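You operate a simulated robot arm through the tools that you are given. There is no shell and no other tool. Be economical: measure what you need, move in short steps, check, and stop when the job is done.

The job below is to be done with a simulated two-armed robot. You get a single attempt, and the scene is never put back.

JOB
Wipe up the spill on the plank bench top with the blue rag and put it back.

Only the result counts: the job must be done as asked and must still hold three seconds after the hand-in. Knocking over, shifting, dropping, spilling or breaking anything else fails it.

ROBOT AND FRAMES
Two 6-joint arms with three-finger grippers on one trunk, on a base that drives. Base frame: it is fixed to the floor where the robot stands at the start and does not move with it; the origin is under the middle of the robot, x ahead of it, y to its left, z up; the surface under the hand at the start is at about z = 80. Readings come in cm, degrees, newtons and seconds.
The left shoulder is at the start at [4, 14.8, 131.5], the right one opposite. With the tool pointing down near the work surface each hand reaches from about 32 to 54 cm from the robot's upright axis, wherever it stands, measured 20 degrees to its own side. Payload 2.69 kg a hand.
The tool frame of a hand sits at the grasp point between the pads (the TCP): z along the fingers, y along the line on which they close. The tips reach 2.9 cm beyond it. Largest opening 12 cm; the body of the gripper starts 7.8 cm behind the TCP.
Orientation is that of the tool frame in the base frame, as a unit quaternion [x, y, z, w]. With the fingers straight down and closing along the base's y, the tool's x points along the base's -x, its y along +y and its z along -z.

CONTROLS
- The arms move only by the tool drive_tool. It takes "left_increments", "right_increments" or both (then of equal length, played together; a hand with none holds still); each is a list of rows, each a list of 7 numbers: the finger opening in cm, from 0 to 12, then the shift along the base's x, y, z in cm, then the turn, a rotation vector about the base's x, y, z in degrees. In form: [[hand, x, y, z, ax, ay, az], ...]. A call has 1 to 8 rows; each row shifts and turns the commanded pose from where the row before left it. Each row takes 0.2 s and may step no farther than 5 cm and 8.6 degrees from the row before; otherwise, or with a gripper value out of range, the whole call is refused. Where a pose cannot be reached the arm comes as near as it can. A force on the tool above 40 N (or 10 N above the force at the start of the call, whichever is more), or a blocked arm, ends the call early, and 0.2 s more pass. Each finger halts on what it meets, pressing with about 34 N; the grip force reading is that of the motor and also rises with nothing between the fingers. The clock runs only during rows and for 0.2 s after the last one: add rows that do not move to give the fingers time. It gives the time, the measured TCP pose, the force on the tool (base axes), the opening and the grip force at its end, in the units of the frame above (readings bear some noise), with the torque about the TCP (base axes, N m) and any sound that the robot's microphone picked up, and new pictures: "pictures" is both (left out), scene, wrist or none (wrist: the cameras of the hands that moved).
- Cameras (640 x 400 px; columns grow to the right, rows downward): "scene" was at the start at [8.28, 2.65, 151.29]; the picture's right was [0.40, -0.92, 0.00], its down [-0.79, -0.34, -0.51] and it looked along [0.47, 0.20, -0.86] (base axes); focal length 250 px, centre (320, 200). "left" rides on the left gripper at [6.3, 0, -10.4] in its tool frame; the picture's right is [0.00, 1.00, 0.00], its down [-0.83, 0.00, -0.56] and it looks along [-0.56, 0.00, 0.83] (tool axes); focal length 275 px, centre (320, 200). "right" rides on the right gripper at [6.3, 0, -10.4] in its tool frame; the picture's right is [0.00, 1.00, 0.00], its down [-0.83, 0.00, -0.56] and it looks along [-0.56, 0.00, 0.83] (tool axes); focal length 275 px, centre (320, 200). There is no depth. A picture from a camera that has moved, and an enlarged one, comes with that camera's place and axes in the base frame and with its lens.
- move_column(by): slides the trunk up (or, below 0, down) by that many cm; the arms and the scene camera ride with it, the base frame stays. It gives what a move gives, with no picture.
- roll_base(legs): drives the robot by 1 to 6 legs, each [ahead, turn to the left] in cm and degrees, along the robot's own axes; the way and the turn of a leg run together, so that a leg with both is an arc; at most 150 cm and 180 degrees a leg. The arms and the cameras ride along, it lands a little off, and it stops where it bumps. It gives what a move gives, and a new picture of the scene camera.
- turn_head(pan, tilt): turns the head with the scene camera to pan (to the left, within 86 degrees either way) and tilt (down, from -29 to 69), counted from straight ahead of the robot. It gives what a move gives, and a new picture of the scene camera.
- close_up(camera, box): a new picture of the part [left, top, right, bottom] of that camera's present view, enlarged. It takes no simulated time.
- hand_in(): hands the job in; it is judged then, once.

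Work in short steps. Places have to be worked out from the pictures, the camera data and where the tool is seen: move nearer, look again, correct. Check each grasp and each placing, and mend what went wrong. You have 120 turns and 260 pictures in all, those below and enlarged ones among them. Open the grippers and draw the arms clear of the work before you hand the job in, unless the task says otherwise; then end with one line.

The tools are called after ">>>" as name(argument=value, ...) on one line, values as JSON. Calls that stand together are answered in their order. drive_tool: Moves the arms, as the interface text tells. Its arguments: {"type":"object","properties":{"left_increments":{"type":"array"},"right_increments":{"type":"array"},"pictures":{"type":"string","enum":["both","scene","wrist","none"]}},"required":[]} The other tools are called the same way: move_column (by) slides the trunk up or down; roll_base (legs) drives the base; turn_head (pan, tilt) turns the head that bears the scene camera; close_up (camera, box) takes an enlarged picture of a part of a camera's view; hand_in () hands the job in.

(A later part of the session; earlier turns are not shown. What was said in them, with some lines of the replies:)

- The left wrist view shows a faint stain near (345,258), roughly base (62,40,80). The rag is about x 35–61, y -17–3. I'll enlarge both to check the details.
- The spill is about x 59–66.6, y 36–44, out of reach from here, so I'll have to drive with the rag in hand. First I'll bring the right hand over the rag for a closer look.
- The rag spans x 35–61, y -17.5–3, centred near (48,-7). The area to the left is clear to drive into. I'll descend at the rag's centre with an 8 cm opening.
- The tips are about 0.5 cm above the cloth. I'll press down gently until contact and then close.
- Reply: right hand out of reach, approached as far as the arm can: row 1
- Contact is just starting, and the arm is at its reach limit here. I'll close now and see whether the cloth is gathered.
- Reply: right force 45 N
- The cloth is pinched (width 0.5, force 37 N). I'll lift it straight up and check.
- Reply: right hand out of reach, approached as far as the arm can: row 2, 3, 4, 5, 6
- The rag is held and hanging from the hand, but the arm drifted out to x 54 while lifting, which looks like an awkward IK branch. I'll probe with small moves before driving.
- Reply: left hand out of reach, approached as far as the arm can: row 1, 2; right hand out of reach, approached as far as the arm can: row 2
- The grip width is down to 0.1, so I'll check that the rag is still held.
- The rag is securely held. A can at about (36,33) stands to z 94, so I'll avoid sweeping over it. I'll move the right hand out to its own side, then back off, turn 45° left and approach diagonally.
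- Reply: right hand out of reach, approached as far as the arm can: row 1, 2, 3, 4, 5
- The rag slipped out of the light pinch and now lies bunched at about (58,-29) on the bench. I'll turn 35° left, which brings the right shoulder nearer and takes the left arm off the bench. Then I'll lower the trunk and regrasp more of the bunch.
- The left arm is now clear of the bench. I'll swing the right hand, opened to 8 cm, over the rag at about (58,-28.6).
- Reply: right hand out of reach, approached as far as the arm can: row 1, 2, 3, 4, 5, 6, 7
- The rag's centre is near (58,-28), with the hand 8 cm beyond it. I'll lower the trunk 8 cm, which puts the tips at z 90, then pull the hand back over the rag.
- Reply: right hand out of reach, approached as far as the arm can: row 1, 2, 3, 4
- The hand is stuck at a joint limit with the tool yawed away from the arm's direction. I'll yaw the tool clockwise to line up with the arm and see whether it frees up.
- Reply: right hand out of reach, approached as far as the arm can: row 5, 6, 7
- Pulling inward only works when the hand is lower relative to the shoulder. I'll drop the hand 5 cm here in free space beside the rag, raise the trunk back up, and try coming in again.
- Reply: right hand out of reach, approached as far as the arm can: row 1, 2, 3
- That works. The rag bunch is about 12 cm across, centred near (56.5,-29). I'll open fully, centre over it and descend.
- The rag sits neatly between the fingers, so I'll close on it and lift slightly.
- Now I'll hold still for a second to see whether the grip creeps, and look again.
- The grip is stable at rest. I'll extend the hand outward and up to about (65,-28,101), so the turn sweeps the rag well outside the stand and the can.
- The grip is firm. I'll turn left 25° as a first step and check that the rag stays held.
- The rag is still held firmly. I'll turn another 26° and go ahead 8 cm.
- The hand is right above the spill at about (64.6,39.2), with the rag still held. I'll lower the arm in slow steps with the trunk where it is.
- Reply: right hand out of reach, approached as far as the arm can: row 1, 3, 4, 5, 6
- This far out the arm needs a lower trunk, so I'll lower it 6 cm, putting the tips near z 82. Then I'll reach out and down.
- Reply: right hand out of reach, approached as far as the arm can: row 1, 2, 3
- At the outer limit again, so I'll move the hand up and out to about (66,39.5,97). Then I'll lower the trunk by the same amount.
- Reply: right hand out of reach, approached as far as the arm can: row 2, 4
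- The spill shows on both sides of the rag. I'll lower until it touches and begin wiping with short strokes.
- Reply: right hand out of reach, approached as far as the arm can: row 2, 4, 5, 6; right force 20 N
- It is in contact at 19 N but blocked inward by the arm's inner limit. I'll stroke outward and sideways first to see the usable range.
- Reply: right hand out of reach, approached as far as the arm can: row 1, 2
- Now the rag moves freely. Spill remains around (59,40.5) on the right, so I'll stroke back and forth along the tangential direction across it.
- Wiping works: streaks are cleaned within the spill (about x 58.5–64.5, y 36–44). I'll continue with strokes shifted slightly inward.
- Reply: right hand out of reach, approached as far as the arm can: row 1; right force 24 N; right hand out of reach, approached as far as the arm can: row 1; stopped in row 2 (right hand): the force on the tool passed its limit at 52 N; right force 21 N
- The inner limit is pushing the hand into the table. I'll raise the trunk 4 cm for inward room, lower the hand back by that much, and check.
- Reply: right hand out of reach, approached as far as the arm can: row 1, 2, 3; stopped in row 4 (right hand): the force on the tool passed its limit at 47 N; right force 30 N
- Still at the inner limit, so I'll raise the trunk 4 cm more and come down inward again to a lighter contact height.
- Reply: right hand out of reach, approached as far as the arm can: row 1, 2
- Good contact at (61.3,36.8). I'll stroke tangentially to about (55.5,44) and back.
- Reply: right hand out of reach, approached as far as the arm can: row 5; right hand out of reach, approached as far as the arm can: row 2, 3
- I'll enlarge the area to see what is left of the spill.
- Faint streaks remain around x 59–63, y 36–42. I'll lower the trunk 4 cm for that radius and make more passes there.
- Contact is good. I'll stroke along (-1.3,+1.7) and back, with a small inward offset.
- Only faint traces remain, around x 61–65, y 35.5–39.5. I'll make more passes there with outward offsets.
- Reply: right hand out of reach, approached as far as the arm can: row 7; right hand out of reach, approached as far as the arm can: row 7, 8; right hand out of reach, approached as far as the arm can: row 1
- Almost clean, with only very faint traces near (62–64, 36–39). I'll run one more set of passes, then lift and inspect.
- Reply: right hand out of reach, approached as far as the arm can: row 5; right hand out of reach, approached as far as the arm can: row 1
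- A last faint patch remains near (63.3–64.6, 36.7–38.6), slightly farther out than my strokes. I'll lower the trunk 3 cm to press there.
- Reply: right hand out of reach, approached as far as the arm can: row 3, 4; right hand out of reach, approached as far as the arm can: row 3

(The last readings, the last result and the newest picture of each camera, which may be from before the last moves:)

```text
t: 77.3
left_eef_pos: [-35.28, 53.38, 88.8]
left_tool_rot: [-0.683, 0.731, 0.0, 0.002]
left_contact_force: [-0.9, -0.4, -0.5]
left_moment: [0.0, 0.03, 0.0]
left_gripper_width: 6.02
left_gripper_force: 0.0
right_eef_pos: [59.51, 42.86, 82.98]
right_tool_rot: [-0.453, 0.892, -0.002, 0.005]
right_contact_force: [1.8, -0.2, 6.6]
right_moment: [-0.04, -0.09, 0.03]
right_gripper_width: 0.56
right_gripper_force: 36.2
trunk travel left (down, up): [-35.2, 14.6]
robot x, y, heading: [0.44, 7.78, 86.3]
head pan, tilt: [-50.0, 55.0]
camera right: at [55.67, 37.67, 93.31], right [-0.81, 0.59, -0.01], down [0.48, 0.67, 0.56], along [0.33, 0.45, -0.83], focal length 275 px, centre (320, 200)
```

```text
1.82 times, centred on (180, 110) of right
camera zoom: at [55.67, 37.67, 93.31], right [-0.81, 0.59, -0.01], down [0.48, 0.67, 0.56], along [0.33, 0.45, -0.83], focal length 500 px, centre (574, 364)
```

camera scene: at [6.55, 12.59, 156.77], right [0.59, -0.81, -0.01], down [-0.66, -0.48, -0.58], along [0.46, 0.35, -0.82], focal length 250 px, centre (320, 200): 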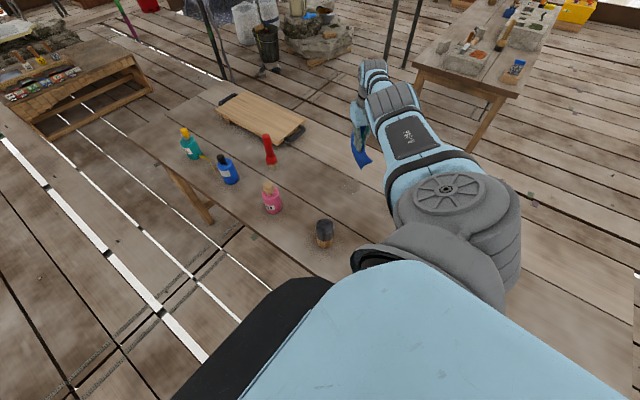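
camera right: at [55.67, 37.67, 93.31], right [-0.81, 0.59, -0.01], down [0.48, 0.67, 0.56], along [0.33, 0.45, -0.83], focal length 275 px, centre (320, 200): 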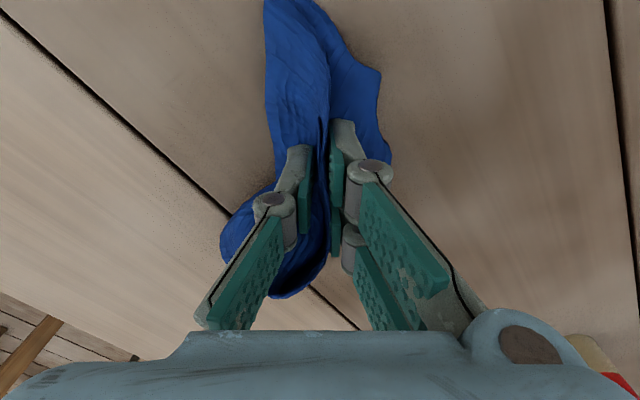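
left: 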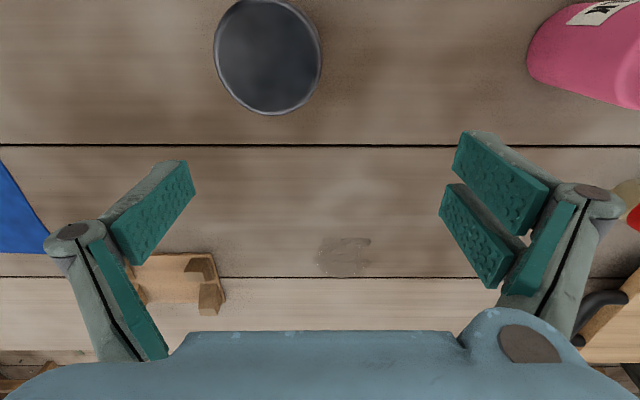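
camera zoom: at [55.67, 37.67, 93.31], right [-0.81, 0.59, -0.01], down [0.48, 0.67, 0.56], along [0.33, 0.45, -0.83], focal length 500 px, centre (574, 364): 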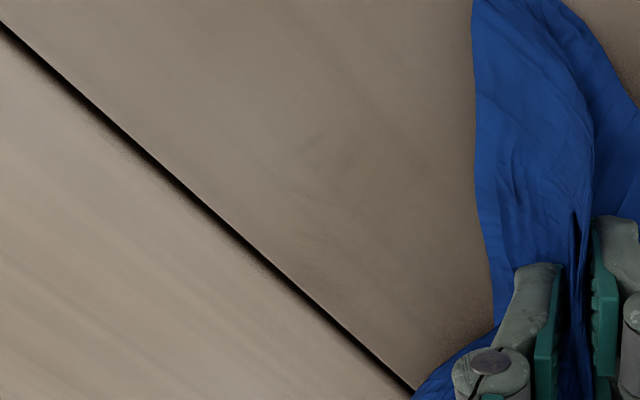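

That part is clean. I'll lift with the trunk and inspect the whole area.

>>> move_column(by=14)

>>> close_up(camera="right", box=[160, 0, 560, 250])

>>> close_up(camera="scene", box=[200, 60, 440, 240])

```text
t: 78.9
left_eef_pos: [-35.24, 53.36, 102.96]
left_tool_rot: [-0.683, 0.731, 0.002, 0.002]
left_contact_force: [-0.5, 0.3, 0.3]
left_moment: [-0.01, 0.01, 0.01]
left_gripper_width: 6.01
left_gripper_force: 0.1
right_eef_pos: [59.8, 42.89, 96.9]
right_tool_rot: [-0.453, 0.892, -0.001, 0.004]
right_contact_force: [1.0, -1.2, 0.2]
right_moment: [-0.1, -0.09, 0.06]
right_gripper_width: 0.46
right_gripper_force: 31.5
trunk travel left (down, up): [-49.2, 0.6]
robot x, y, heading: [0.36, 7.88, 86.0]
head pan, tilt: [-50.0, 55.0]
```

```text
1.60 times, centred on (360, 125) of right
camera zoom: at [55.8, 37.63, 107.31], right [-0.81, 0.59, -0.01], down [0.48, 0.67, 0.56], along [0.33, 0.45, -0.83], focal length 440 px, centre (256, 320)
```

zoom: 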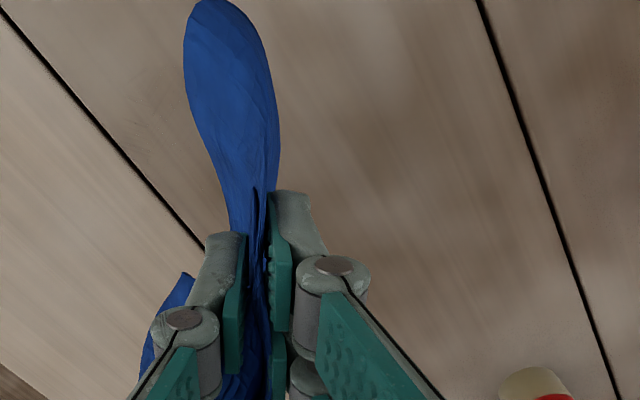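

```text
2.22 times, centred on (320, 150) of scene
camera zoom: at [6.58, 14.16, 156.74], right [0.59, -0.81, 0.0], down [-0.66, -0.48, -0.57], along [0.46, 0.34, -0.82], focal length 555 px, centre (320, 311)
```

zoom: 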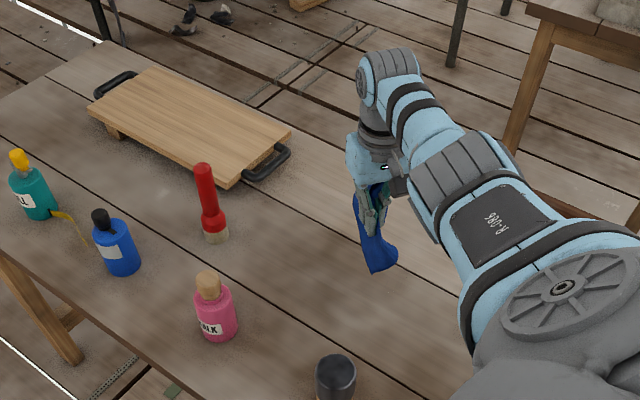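

The area looks clean and the surroundings are untouched. To go back, I'll extend the hand as before, back up 8 cm and turn right, sweeping outside the stand.

>>> drive_tool(right_increments=[[0, 0.8, -0.5, 0.8, 0, 0, 0], [0, 0.8, -0.5, 0.8, 0, 0, 0], [0, 0.8, -0.5, 0.8, 0, 0, 0], [0, 0.8, -0.5, 0.8, 0, 0, 0], [0, 0.8, -0.5, 0.8, 0, 0, 0], [0, 0.8, -0.5, 0.5, 0, 0, 0]], pictures="none")

>>> roll_base(legs=[[-8, 0], [0, -13], [0, -13]])

>>> close_up(camera="right", box=[0, 0, 640, 400])

```text
t: 80.3
left_eef_pos: [-35.19, 53.56, 102.93]
left_tool_rot: [-0.682, 0.731, 0.002, 0.001]
left_contact_force: [-0.7, -0.5, -1.0]
left_moment: [0.01, -0.01, -0.01]
left_gripper_width: 6.02
left_gripper_force: 0.1
right_eef_pos: [64.56, 39.84, 101.39]
right_tool_rot: [-0.453, 0.892, -0.001, 0.004]
right_contact_force: [0.0, -0.6, -0.7]
right_moment: [0.12, 0.1, 0.03]
right_gripper_width: 0.58
right_gripper_force: 34.4
trunk travel left (down, up): [-49.2, 0.6]
robot x, y, heading: [0.38, 7.87, 85.9]
head pan, tilt: [-50.0, 55.0]
```

```text
t: 83.0
left_eef_pos: [-12.48, 56.65, 102.91]
left_tool_rot: [-0.501, 0.865, 0.0, 0.001]
left_contact_force: [-0.2, -0.2, -0.6]
left_moment: [-0.01, -0.01, -0.01]
left_gripper_width: 5.99
left_gripper_force: 0.0
right_eef_pos: [71.27, 0.59, 101.44]
right_tool_rot: [-0.239, 0.971, -0.002, 0.005]
right_contact_force: [1.1, -0.7, -0.2]
right_moment: [-0.12, -0.04, 0.09]
right_gripper_width: 0.46
right_gripper_force: 31.8
trunk travel left (down, up): [-49.2, 0.6]
robot x, y, heading: [-0.52, -0.17, 59.8]
head pan, tilt: [-50.0, 55.0]
camera scene: at [8.05, 2.98, 156.72], right [0.17, -0.98, 0.0], down [-0.81, -0.14, -0.57], along [0.57, 0.1, -0.82], focal length 250 px, centre (320, 200)
```

scene: 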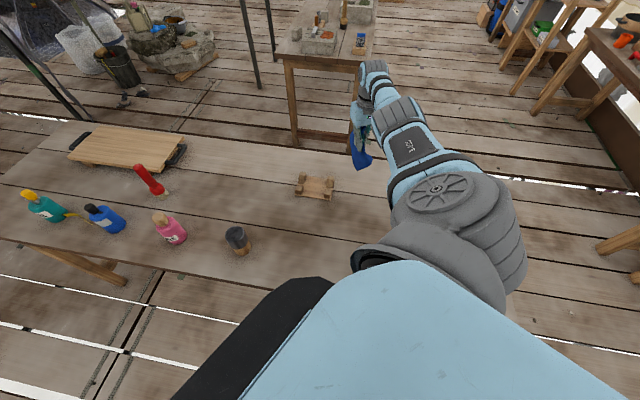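

```text
1.00 times, centred on (320, 200) of right (not enlarged: the box is as wide or as high as the picture)
camera zoom: at [65.61, -2.4, 111.83], right [-0.47, 0.88, -0.01], down [0.73, 0.39, 0.56], along [0.5, 0.26, -0.83], focal length 275 px, centre (320, 200)
```

zoom: 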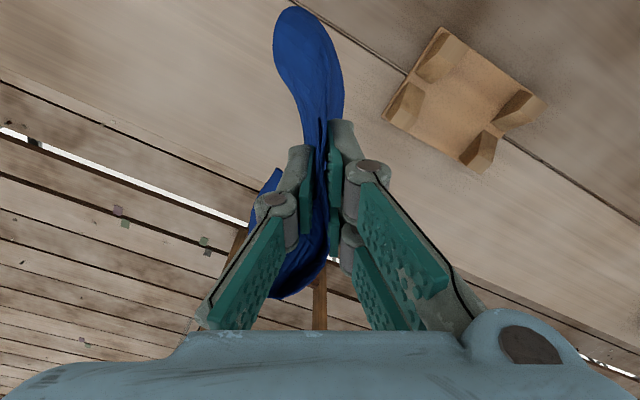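

The spill spot now looks clean in the scene view; I'll enlarge it to be sure.

>>> close_up(camera="scene", box=[190, 130, 340, 250])

>>> close_up(camera="right", box=[480, 60, 640, 260])

```text
3.33 times, centred on (265, 190) of scene
camera zoom: at [8.05, 2.98, 156.72], right [0.17, -0.98, 0.0], down [-0.81, -0.14, -0.57], along [0.57, 0.1, -0.82], focal length 832 px, centre (503, 233)
```

zoom: 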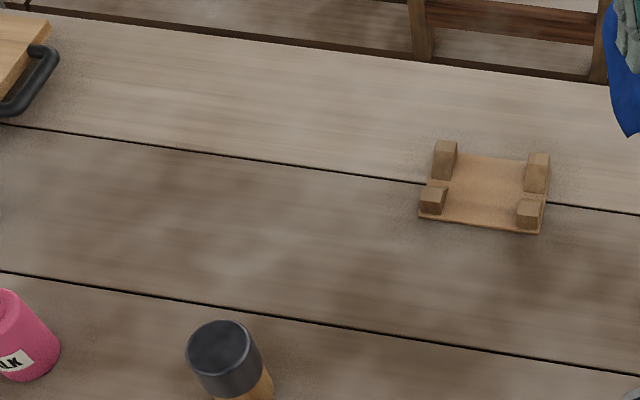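

```text
2.00 times, centred on (560, 160) of right
camera zoom: at [65.61, -2.4, 111.83], right [-0.47, 0.88, -0.01], down [0.73, 0.39, 0.56], along [0.5, 0.26, -0.83], focal length 551 px, centre (-160, 280)
```

zoom: 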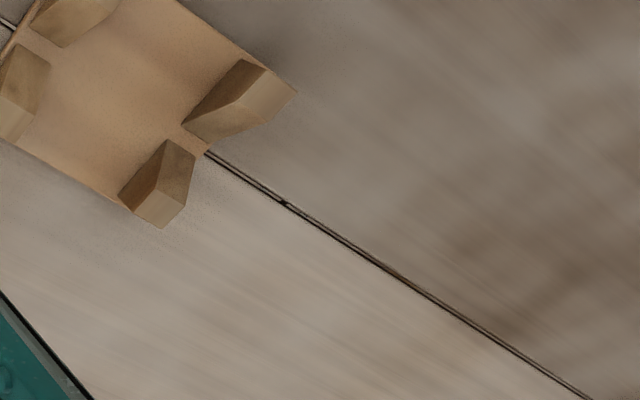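

The spill is gone. I'll turn back to heading 35 and retrace the inward move.

>>> roll_base(legs=[[0, -12], [0, -13]])

>>> drive_tool(right_increments=[[0, -1.1, 0.3, -1.0, 0, 0, 0], [0, -1.1, 0.3, -1.0, 0, 0, 0], [0, -1.1, 0.3, -1.0, 0, 0, 0], [0, -1.1, 0.3, -1.0, 0, 0, 0], [0, -1.1, 0.3, -1.0, 0, 0, 0], [0, -1.1, 0.3, -1.0, 0, 0, 0], [0, -1.1, 0.3, -1.0, 0, 0, 0], [0, -1.1, 0.3, -1.0, 0, 0, 0]], pictures="wrist")

```text
t: 85.0
left_eef_pos: [12.53, 56.74, 102.81]
left_tool_rot: [-0.302, 0.953, 0.0, 0.002]
left_contact_force: [-0.3, -0.4, -0.6]
left_moment: [-0.01, -0.02, -0.01]
left_gripper_width: 5.95
left_gripper_force: 0.0
right_eef_pos: [65.03, -29.42, 101.38]
right_tool_rot: [-0.025, 1.0, -0.003, 0.004]
right_contact_force: [-0.2, 0.0, -0.8]
right_moment: [0.09, 0.0, 0.02]
right_gripper_width: 0.58
right_gripper_force: 34.7
trunk travel left (down, up): [-49.2, 0.6]
robot x, y, heading: [-0.14, -0.13, 35.0]
head pan, tilt: [-50.0, 55.0]
camera scene: at [8.58, -0.58, 156.72], right [-0.26, -0.97, 0.0], down [-0.79, 0.21, -0.57], along [0.55, -0.15, -0.82], focal length 250 px, centre (320, 200)
```

scene: 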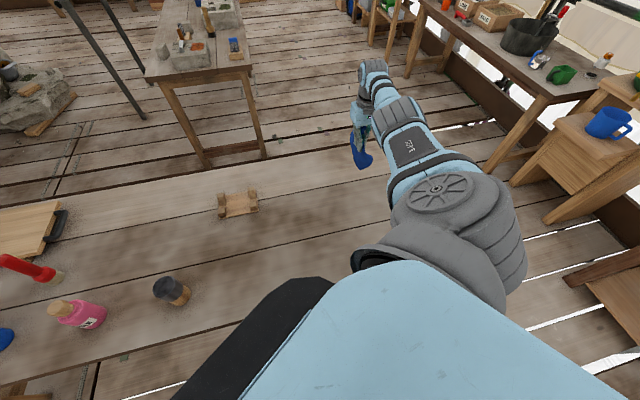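

```text
t: 86.8
left_eef_pos: [12.62, 56.54, 102.88]
left_tool_rot: [-0.303, 0.953, 0.001, 0.001]
left_contact_force: [1.1, -0.6, -0.5]
left_moment: [-0.01, 0.01, 0.02]
left_gripper_width: 5.98
left_gripper_force: 0.2
right_eef_pos: [56.26, -27.22, 93.43]
right_tool_rot: [-0.026, 1.0, -0.002, 0.003]
right_contact_force: [0.6, 0.0, -0.4]
right_moment: [0.08, 0.01, 0.02]
right_gripper_width: 0.58
right_gripper_force: 34.8
trunk travel left (down, up): [-49.2, 0.6]
robot x, y, heading: [0.27, 0.18, 34.9]
head pan, tilt: [-50.0, 55.0]
camera right: at [49.78, -27.49, 103.81], right [-0.05, 1.0, -0.01], down [0.83, 0.05, 0.56], along [0.56, 0.03, -0.83], focal length 275 px, centre (320, 200)
```

right: 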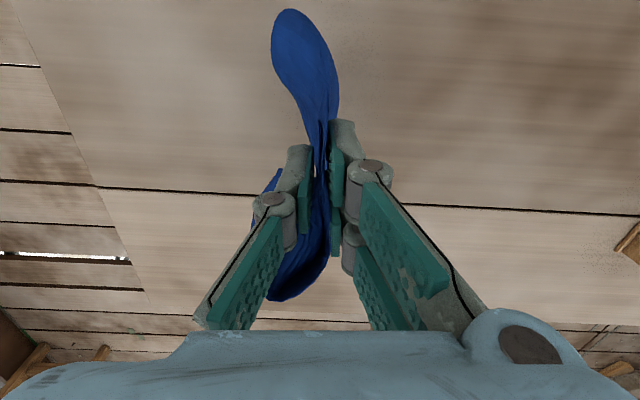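

Now I'll move the hand toward the rag's original spot, about (48,-7).

>>> drive_tool(right_increments=[[0, -1.0, 2.5, 0, 0, 0, 0], [0, -1.0, 2.5, 0, 0, 0, 0], [0, -1.0, 2.5, 0, 0, 0, 0], [0, -1.0, 2.5, 0, 0, 0, 0], [0, -1.0, 2.5, 0, 0, 0, 0], [0, -1.0, 2.5, 0, 0, 0, 0], [0, -1.0, 2.5, 0, 0, 0, 0], [0, -1.0, 2.5, 0, 0, 0, 0]], pictures="wrist")

```text
t: 88.6
left_eef_pos: [12.69, 56.62, 102.72]
left_tool_rot: [-0.301, 0.953, 0.001, 0.002]
left_contact_force: [0.4, -0.6, -0.7]
left_moment: [-0.03, -0.04, 0.03]
left_gripper_width: 6.0
left_gripper_force: 0.1
right_eef_pos: [48.18, -6.93, 93.38]
right_tool_rot: [-0.025, 1.0, -0.003, 0.004]
right_contact_force: [-1.0, 0.6, -0.8]
right_moment: [0.08, 0.05, 0.03]
right_gripper_width: 0.6
right_gripper_force: 35.0
trunk travel left (down, up): [-49.2, 0.6]
robot x, y, heading: [-0.23, -0.09, 35.2]
head pan, tilt: [-50.0, 55.0]
camera right: at [41.74, -7.33, 103.79], right [-0.05, 1.0, -0.01], down [0.83, 0.05, 0.56], along [0.56, 0.02, -0.83], focal length 275 px, centre (320, 200)
```

right: 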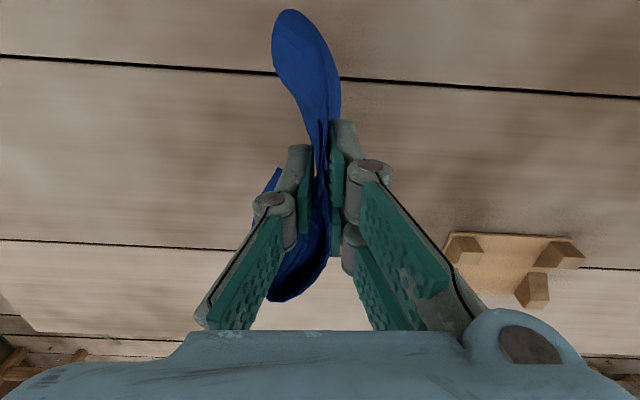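

It is directly over the spot, so I'll lower to just above contact, open gently, and look.

>>> drive_tool(right_increments=[[0, 0.2, 0, -2, 0, 0, 0], [0, 0.2, 0, -2, 0, 0, 0], [0, 0.2, 0, -2, 0, 0, 0], [0, 0.2, 0, -2, 0, 0, 0], [0, 0.2, 0, -1.6, 0, 0, 0], [0, 0, 0, 0, 0, 0, 0]], pictures="none")

>>> drive_tool(right_increments=[[2, 0, 0, 0, 0, 0, 0], [4, 0, 0, 0, 0, 0, 0], [6, 0, 0, 0, 0, 0, 0], [8, 0, 0, 0, 0, 0, 0], [8, 0, 0, 0, 0, 0, 0]], pictures="wrist")

```text
t: 90.0
left_eef_pos: [12.46, 56.46, 102.95]
left_tool_rot: [-0.302, 0.953, 0.001, 0.002]
left_contact_force: [-0.1, 0.2, -0.6]
left_moment: [-0.01, 0.02, -0.01]
left_gripper_width: 6.0
left_gripper_force: 0.0
right_eef_pos: [49.13, -7.15, 83.98]
right_tool_rot: [-0.025, 1.0, -0.002, 0.004]
right_contact_force: [-0.1, -1.9, 9.4]
right_moment: [-0.19, 0.01, 0.02]
right_gripper_width: 0.46
right_gripper_force: 33.2
trunk travel left (down, up): [-49.2, 0.6]
robot x, y, heading: [-0.18, 0.1, 35.1]
head pan, tilt: [-50.0, 55.0]
```

```text
t: 91.2
left_eef_pos: [12.53, 56.53, 102.77]
left_tool_rot: [-0.302, 0.953, 0.001, 0.002]
left_contact_force: [0.4, 0.1, -0.4]
left_moment: [-0.01, 0.01, 0.02]
left_gripper_width: 6.0
left_gripper_force: 0.1
right_eef_pos: [49.16, -7.17, 83.93]
right_tool_rot: [-0.026, 1.0, -0.003, 0.004]
right_contact_force: [-0.4, 1.0, 1.0]
right_moment: [-0.03, 0.04, 0.0]
right_gripper_width: 8.0
right_gripper_force: 0.1
trunk travel left (down, up): [-49.2, 0.6]
robot x, y, heading: [-0.03, -0.26, 34.9]
head pan, tilt: [-50.0, 55.0]
camera right: at [42.74, -7.45, 94.25], right [-0.05, 1.0, -0.01], down [0.83, 0.05, 0.56], along [0.56, 0.03, -0.83], focal length 275 px, centre (320, 200)
```

right: 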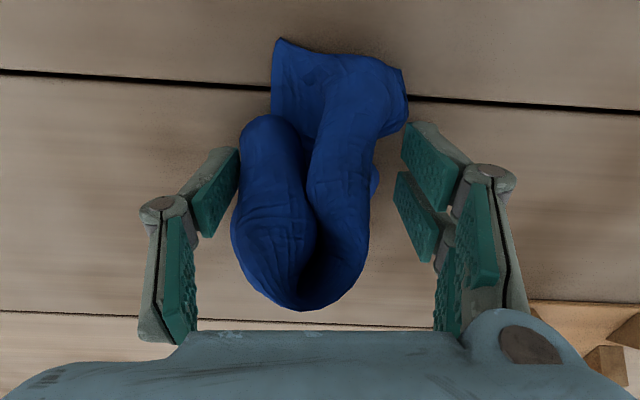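

The rag is released at about (49.5,-7.5), matching its original centre of (48,-7). I'll open wider, lift straight up, and move the arm aside.

>>> drive_tool(right_increments=[[12, 0, 0, 0, 0, 0, 0], [12, 0, 0, 0, 0, 0, 0], [12, 0, 0, 2, 0, 0, 0], [12, 0, 0, 3, 0, 0, 0], [12, 0, 0, 4, 0, 0, 0]], pictures="wrist")

>>> drive_tool(right_increments=[[12, 1.0, -2.5, 0, 0, 0, 0], [12, 1.0, -2.5, 0, 0, 0, 0], [12, 1.0, -2.5, 0, 0, 0, 0], [12, 1.0, -2.5, 0, 0, 0, 0], [12, 1.0, -2.5, 0, 0, 0, 0], [12, 1.0, -2.5, 0, 0, 0, 0], [12, 1.0, -2.5, 0, 0, 0, 0], [12, 1.0, -2.5, 0, 0, 0, 0]], pictures="scene")

```text
t: 92.4
left_eef_pos: [12.57, 56.6, 102.95]
left_tool_rot: [-0.302, 0.953, 0.001, 0.002]
left_contact_force: [-0.8, -0.7, 0.2]
left_moment: [-0.03, 0.01, -0.01]
left_gripper_width: 6.01
left_gripper_force: 0.1
right_eef_pos: [49.0, -7.14, 92.84]
right_tool_rot: [-0.026, 1.0, -0.003, 0.003]
right_contact_force: [-0.4, -0.1, 1.2]
right_moment: [0.03, 0.02, 0.01]
right_gripper_width: 12.02
right_gripper_force: 0.1
trunk travel left (down, up): [-49.2, 0.6]
robot x, y, heading: [-0.32, -0.23, 35.3]
head pan, tilt: [-50.0, 55.0]
camera right: at [42.72, -7.51, 103.27], right [-0.06, 1.0, -0.01], down [0.83, 0.05, 0.56], along [0.56, 0.03, -0.83], focal length 275 px, centre (320, 200)
```

right: 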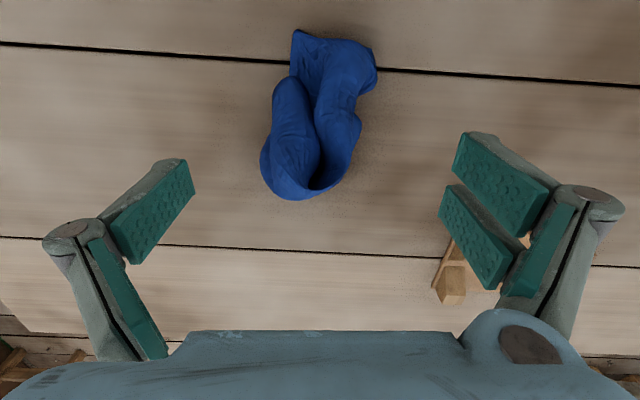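

```text
t: 94.2
left_eef_pos: [12.54, 56.45, 102.98]
left_tool_rot: [-0.303, 0.953, 0.001, 0.002]
left_contact_force: [-0.2, -0.3, 0.2]
left_moment: [0.0, -0.02, 0.01]
left_gripper_width: 5.99
left_gripper_force: 0.2
right_eef_pos: [57.32, -27.09, 92.86]
right_tool_rot: [-0.026, 1.0, -0.001, 0.003]
right_contact_force: [0.0, -0.1, 0.2]
right_moment: [0.01, 0.01, 0.01]
right_gripper_width: 11.99
right_gripper_force: 0.1
trunk travel left (down, up): [-49.2, 0.6]
robot x, y, heading: [-0.15, 0.2, 35.1]
head pan, tilt: [-50.0, 55.0]
camera scene: at [8.66, -0.81, 156.71], right [-0.26, -0.97, 0.0], down [-0.79, 0.21, -0.57], along [0.55, -0.15, -0.82], focal length 250 px, centre (320, 200)
```

scene: 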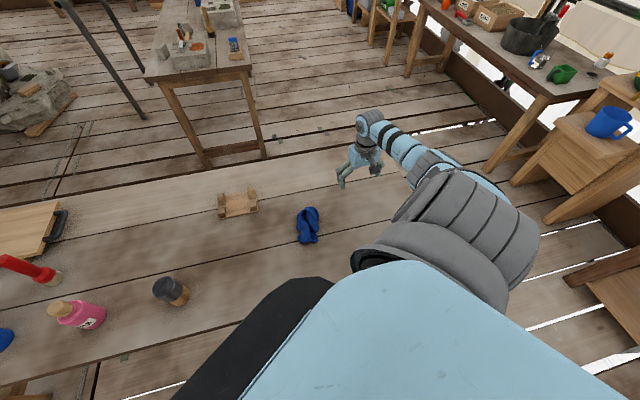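

The rag lies within its original footprint. I'll take one last close look at the wiped area.

>>> close_up(camera="scene", box=[90, 160, 250, 270])

```text
3.64 times, centred on (170, 215) of scene
camera zoom: at [8.66, -0.81, 156.71], right [-0.26, -0.97, 0.0], down [-0.79, 0.21, -0.57], along [0.55, -0.15, -0.82], focal length 908 px, centre (866, 146)
```

zoom: 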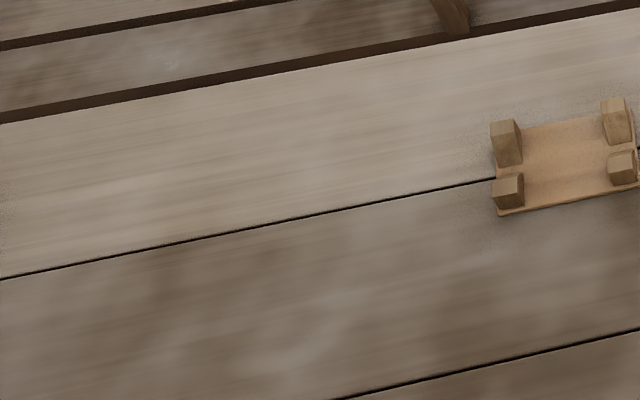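

The surface is clean, the rag is back, both grippers are open and the arms are clear. I'm handing it in.

>>> hand_in()

```text
The job is handed in.
```

I wiped up the spill with the blue rag and put the rag back at its original spot on the bench. It is bunched up rather than lying flat, and I dropped it once on the bench before regrasping it. Nothing else was moved that I could see.
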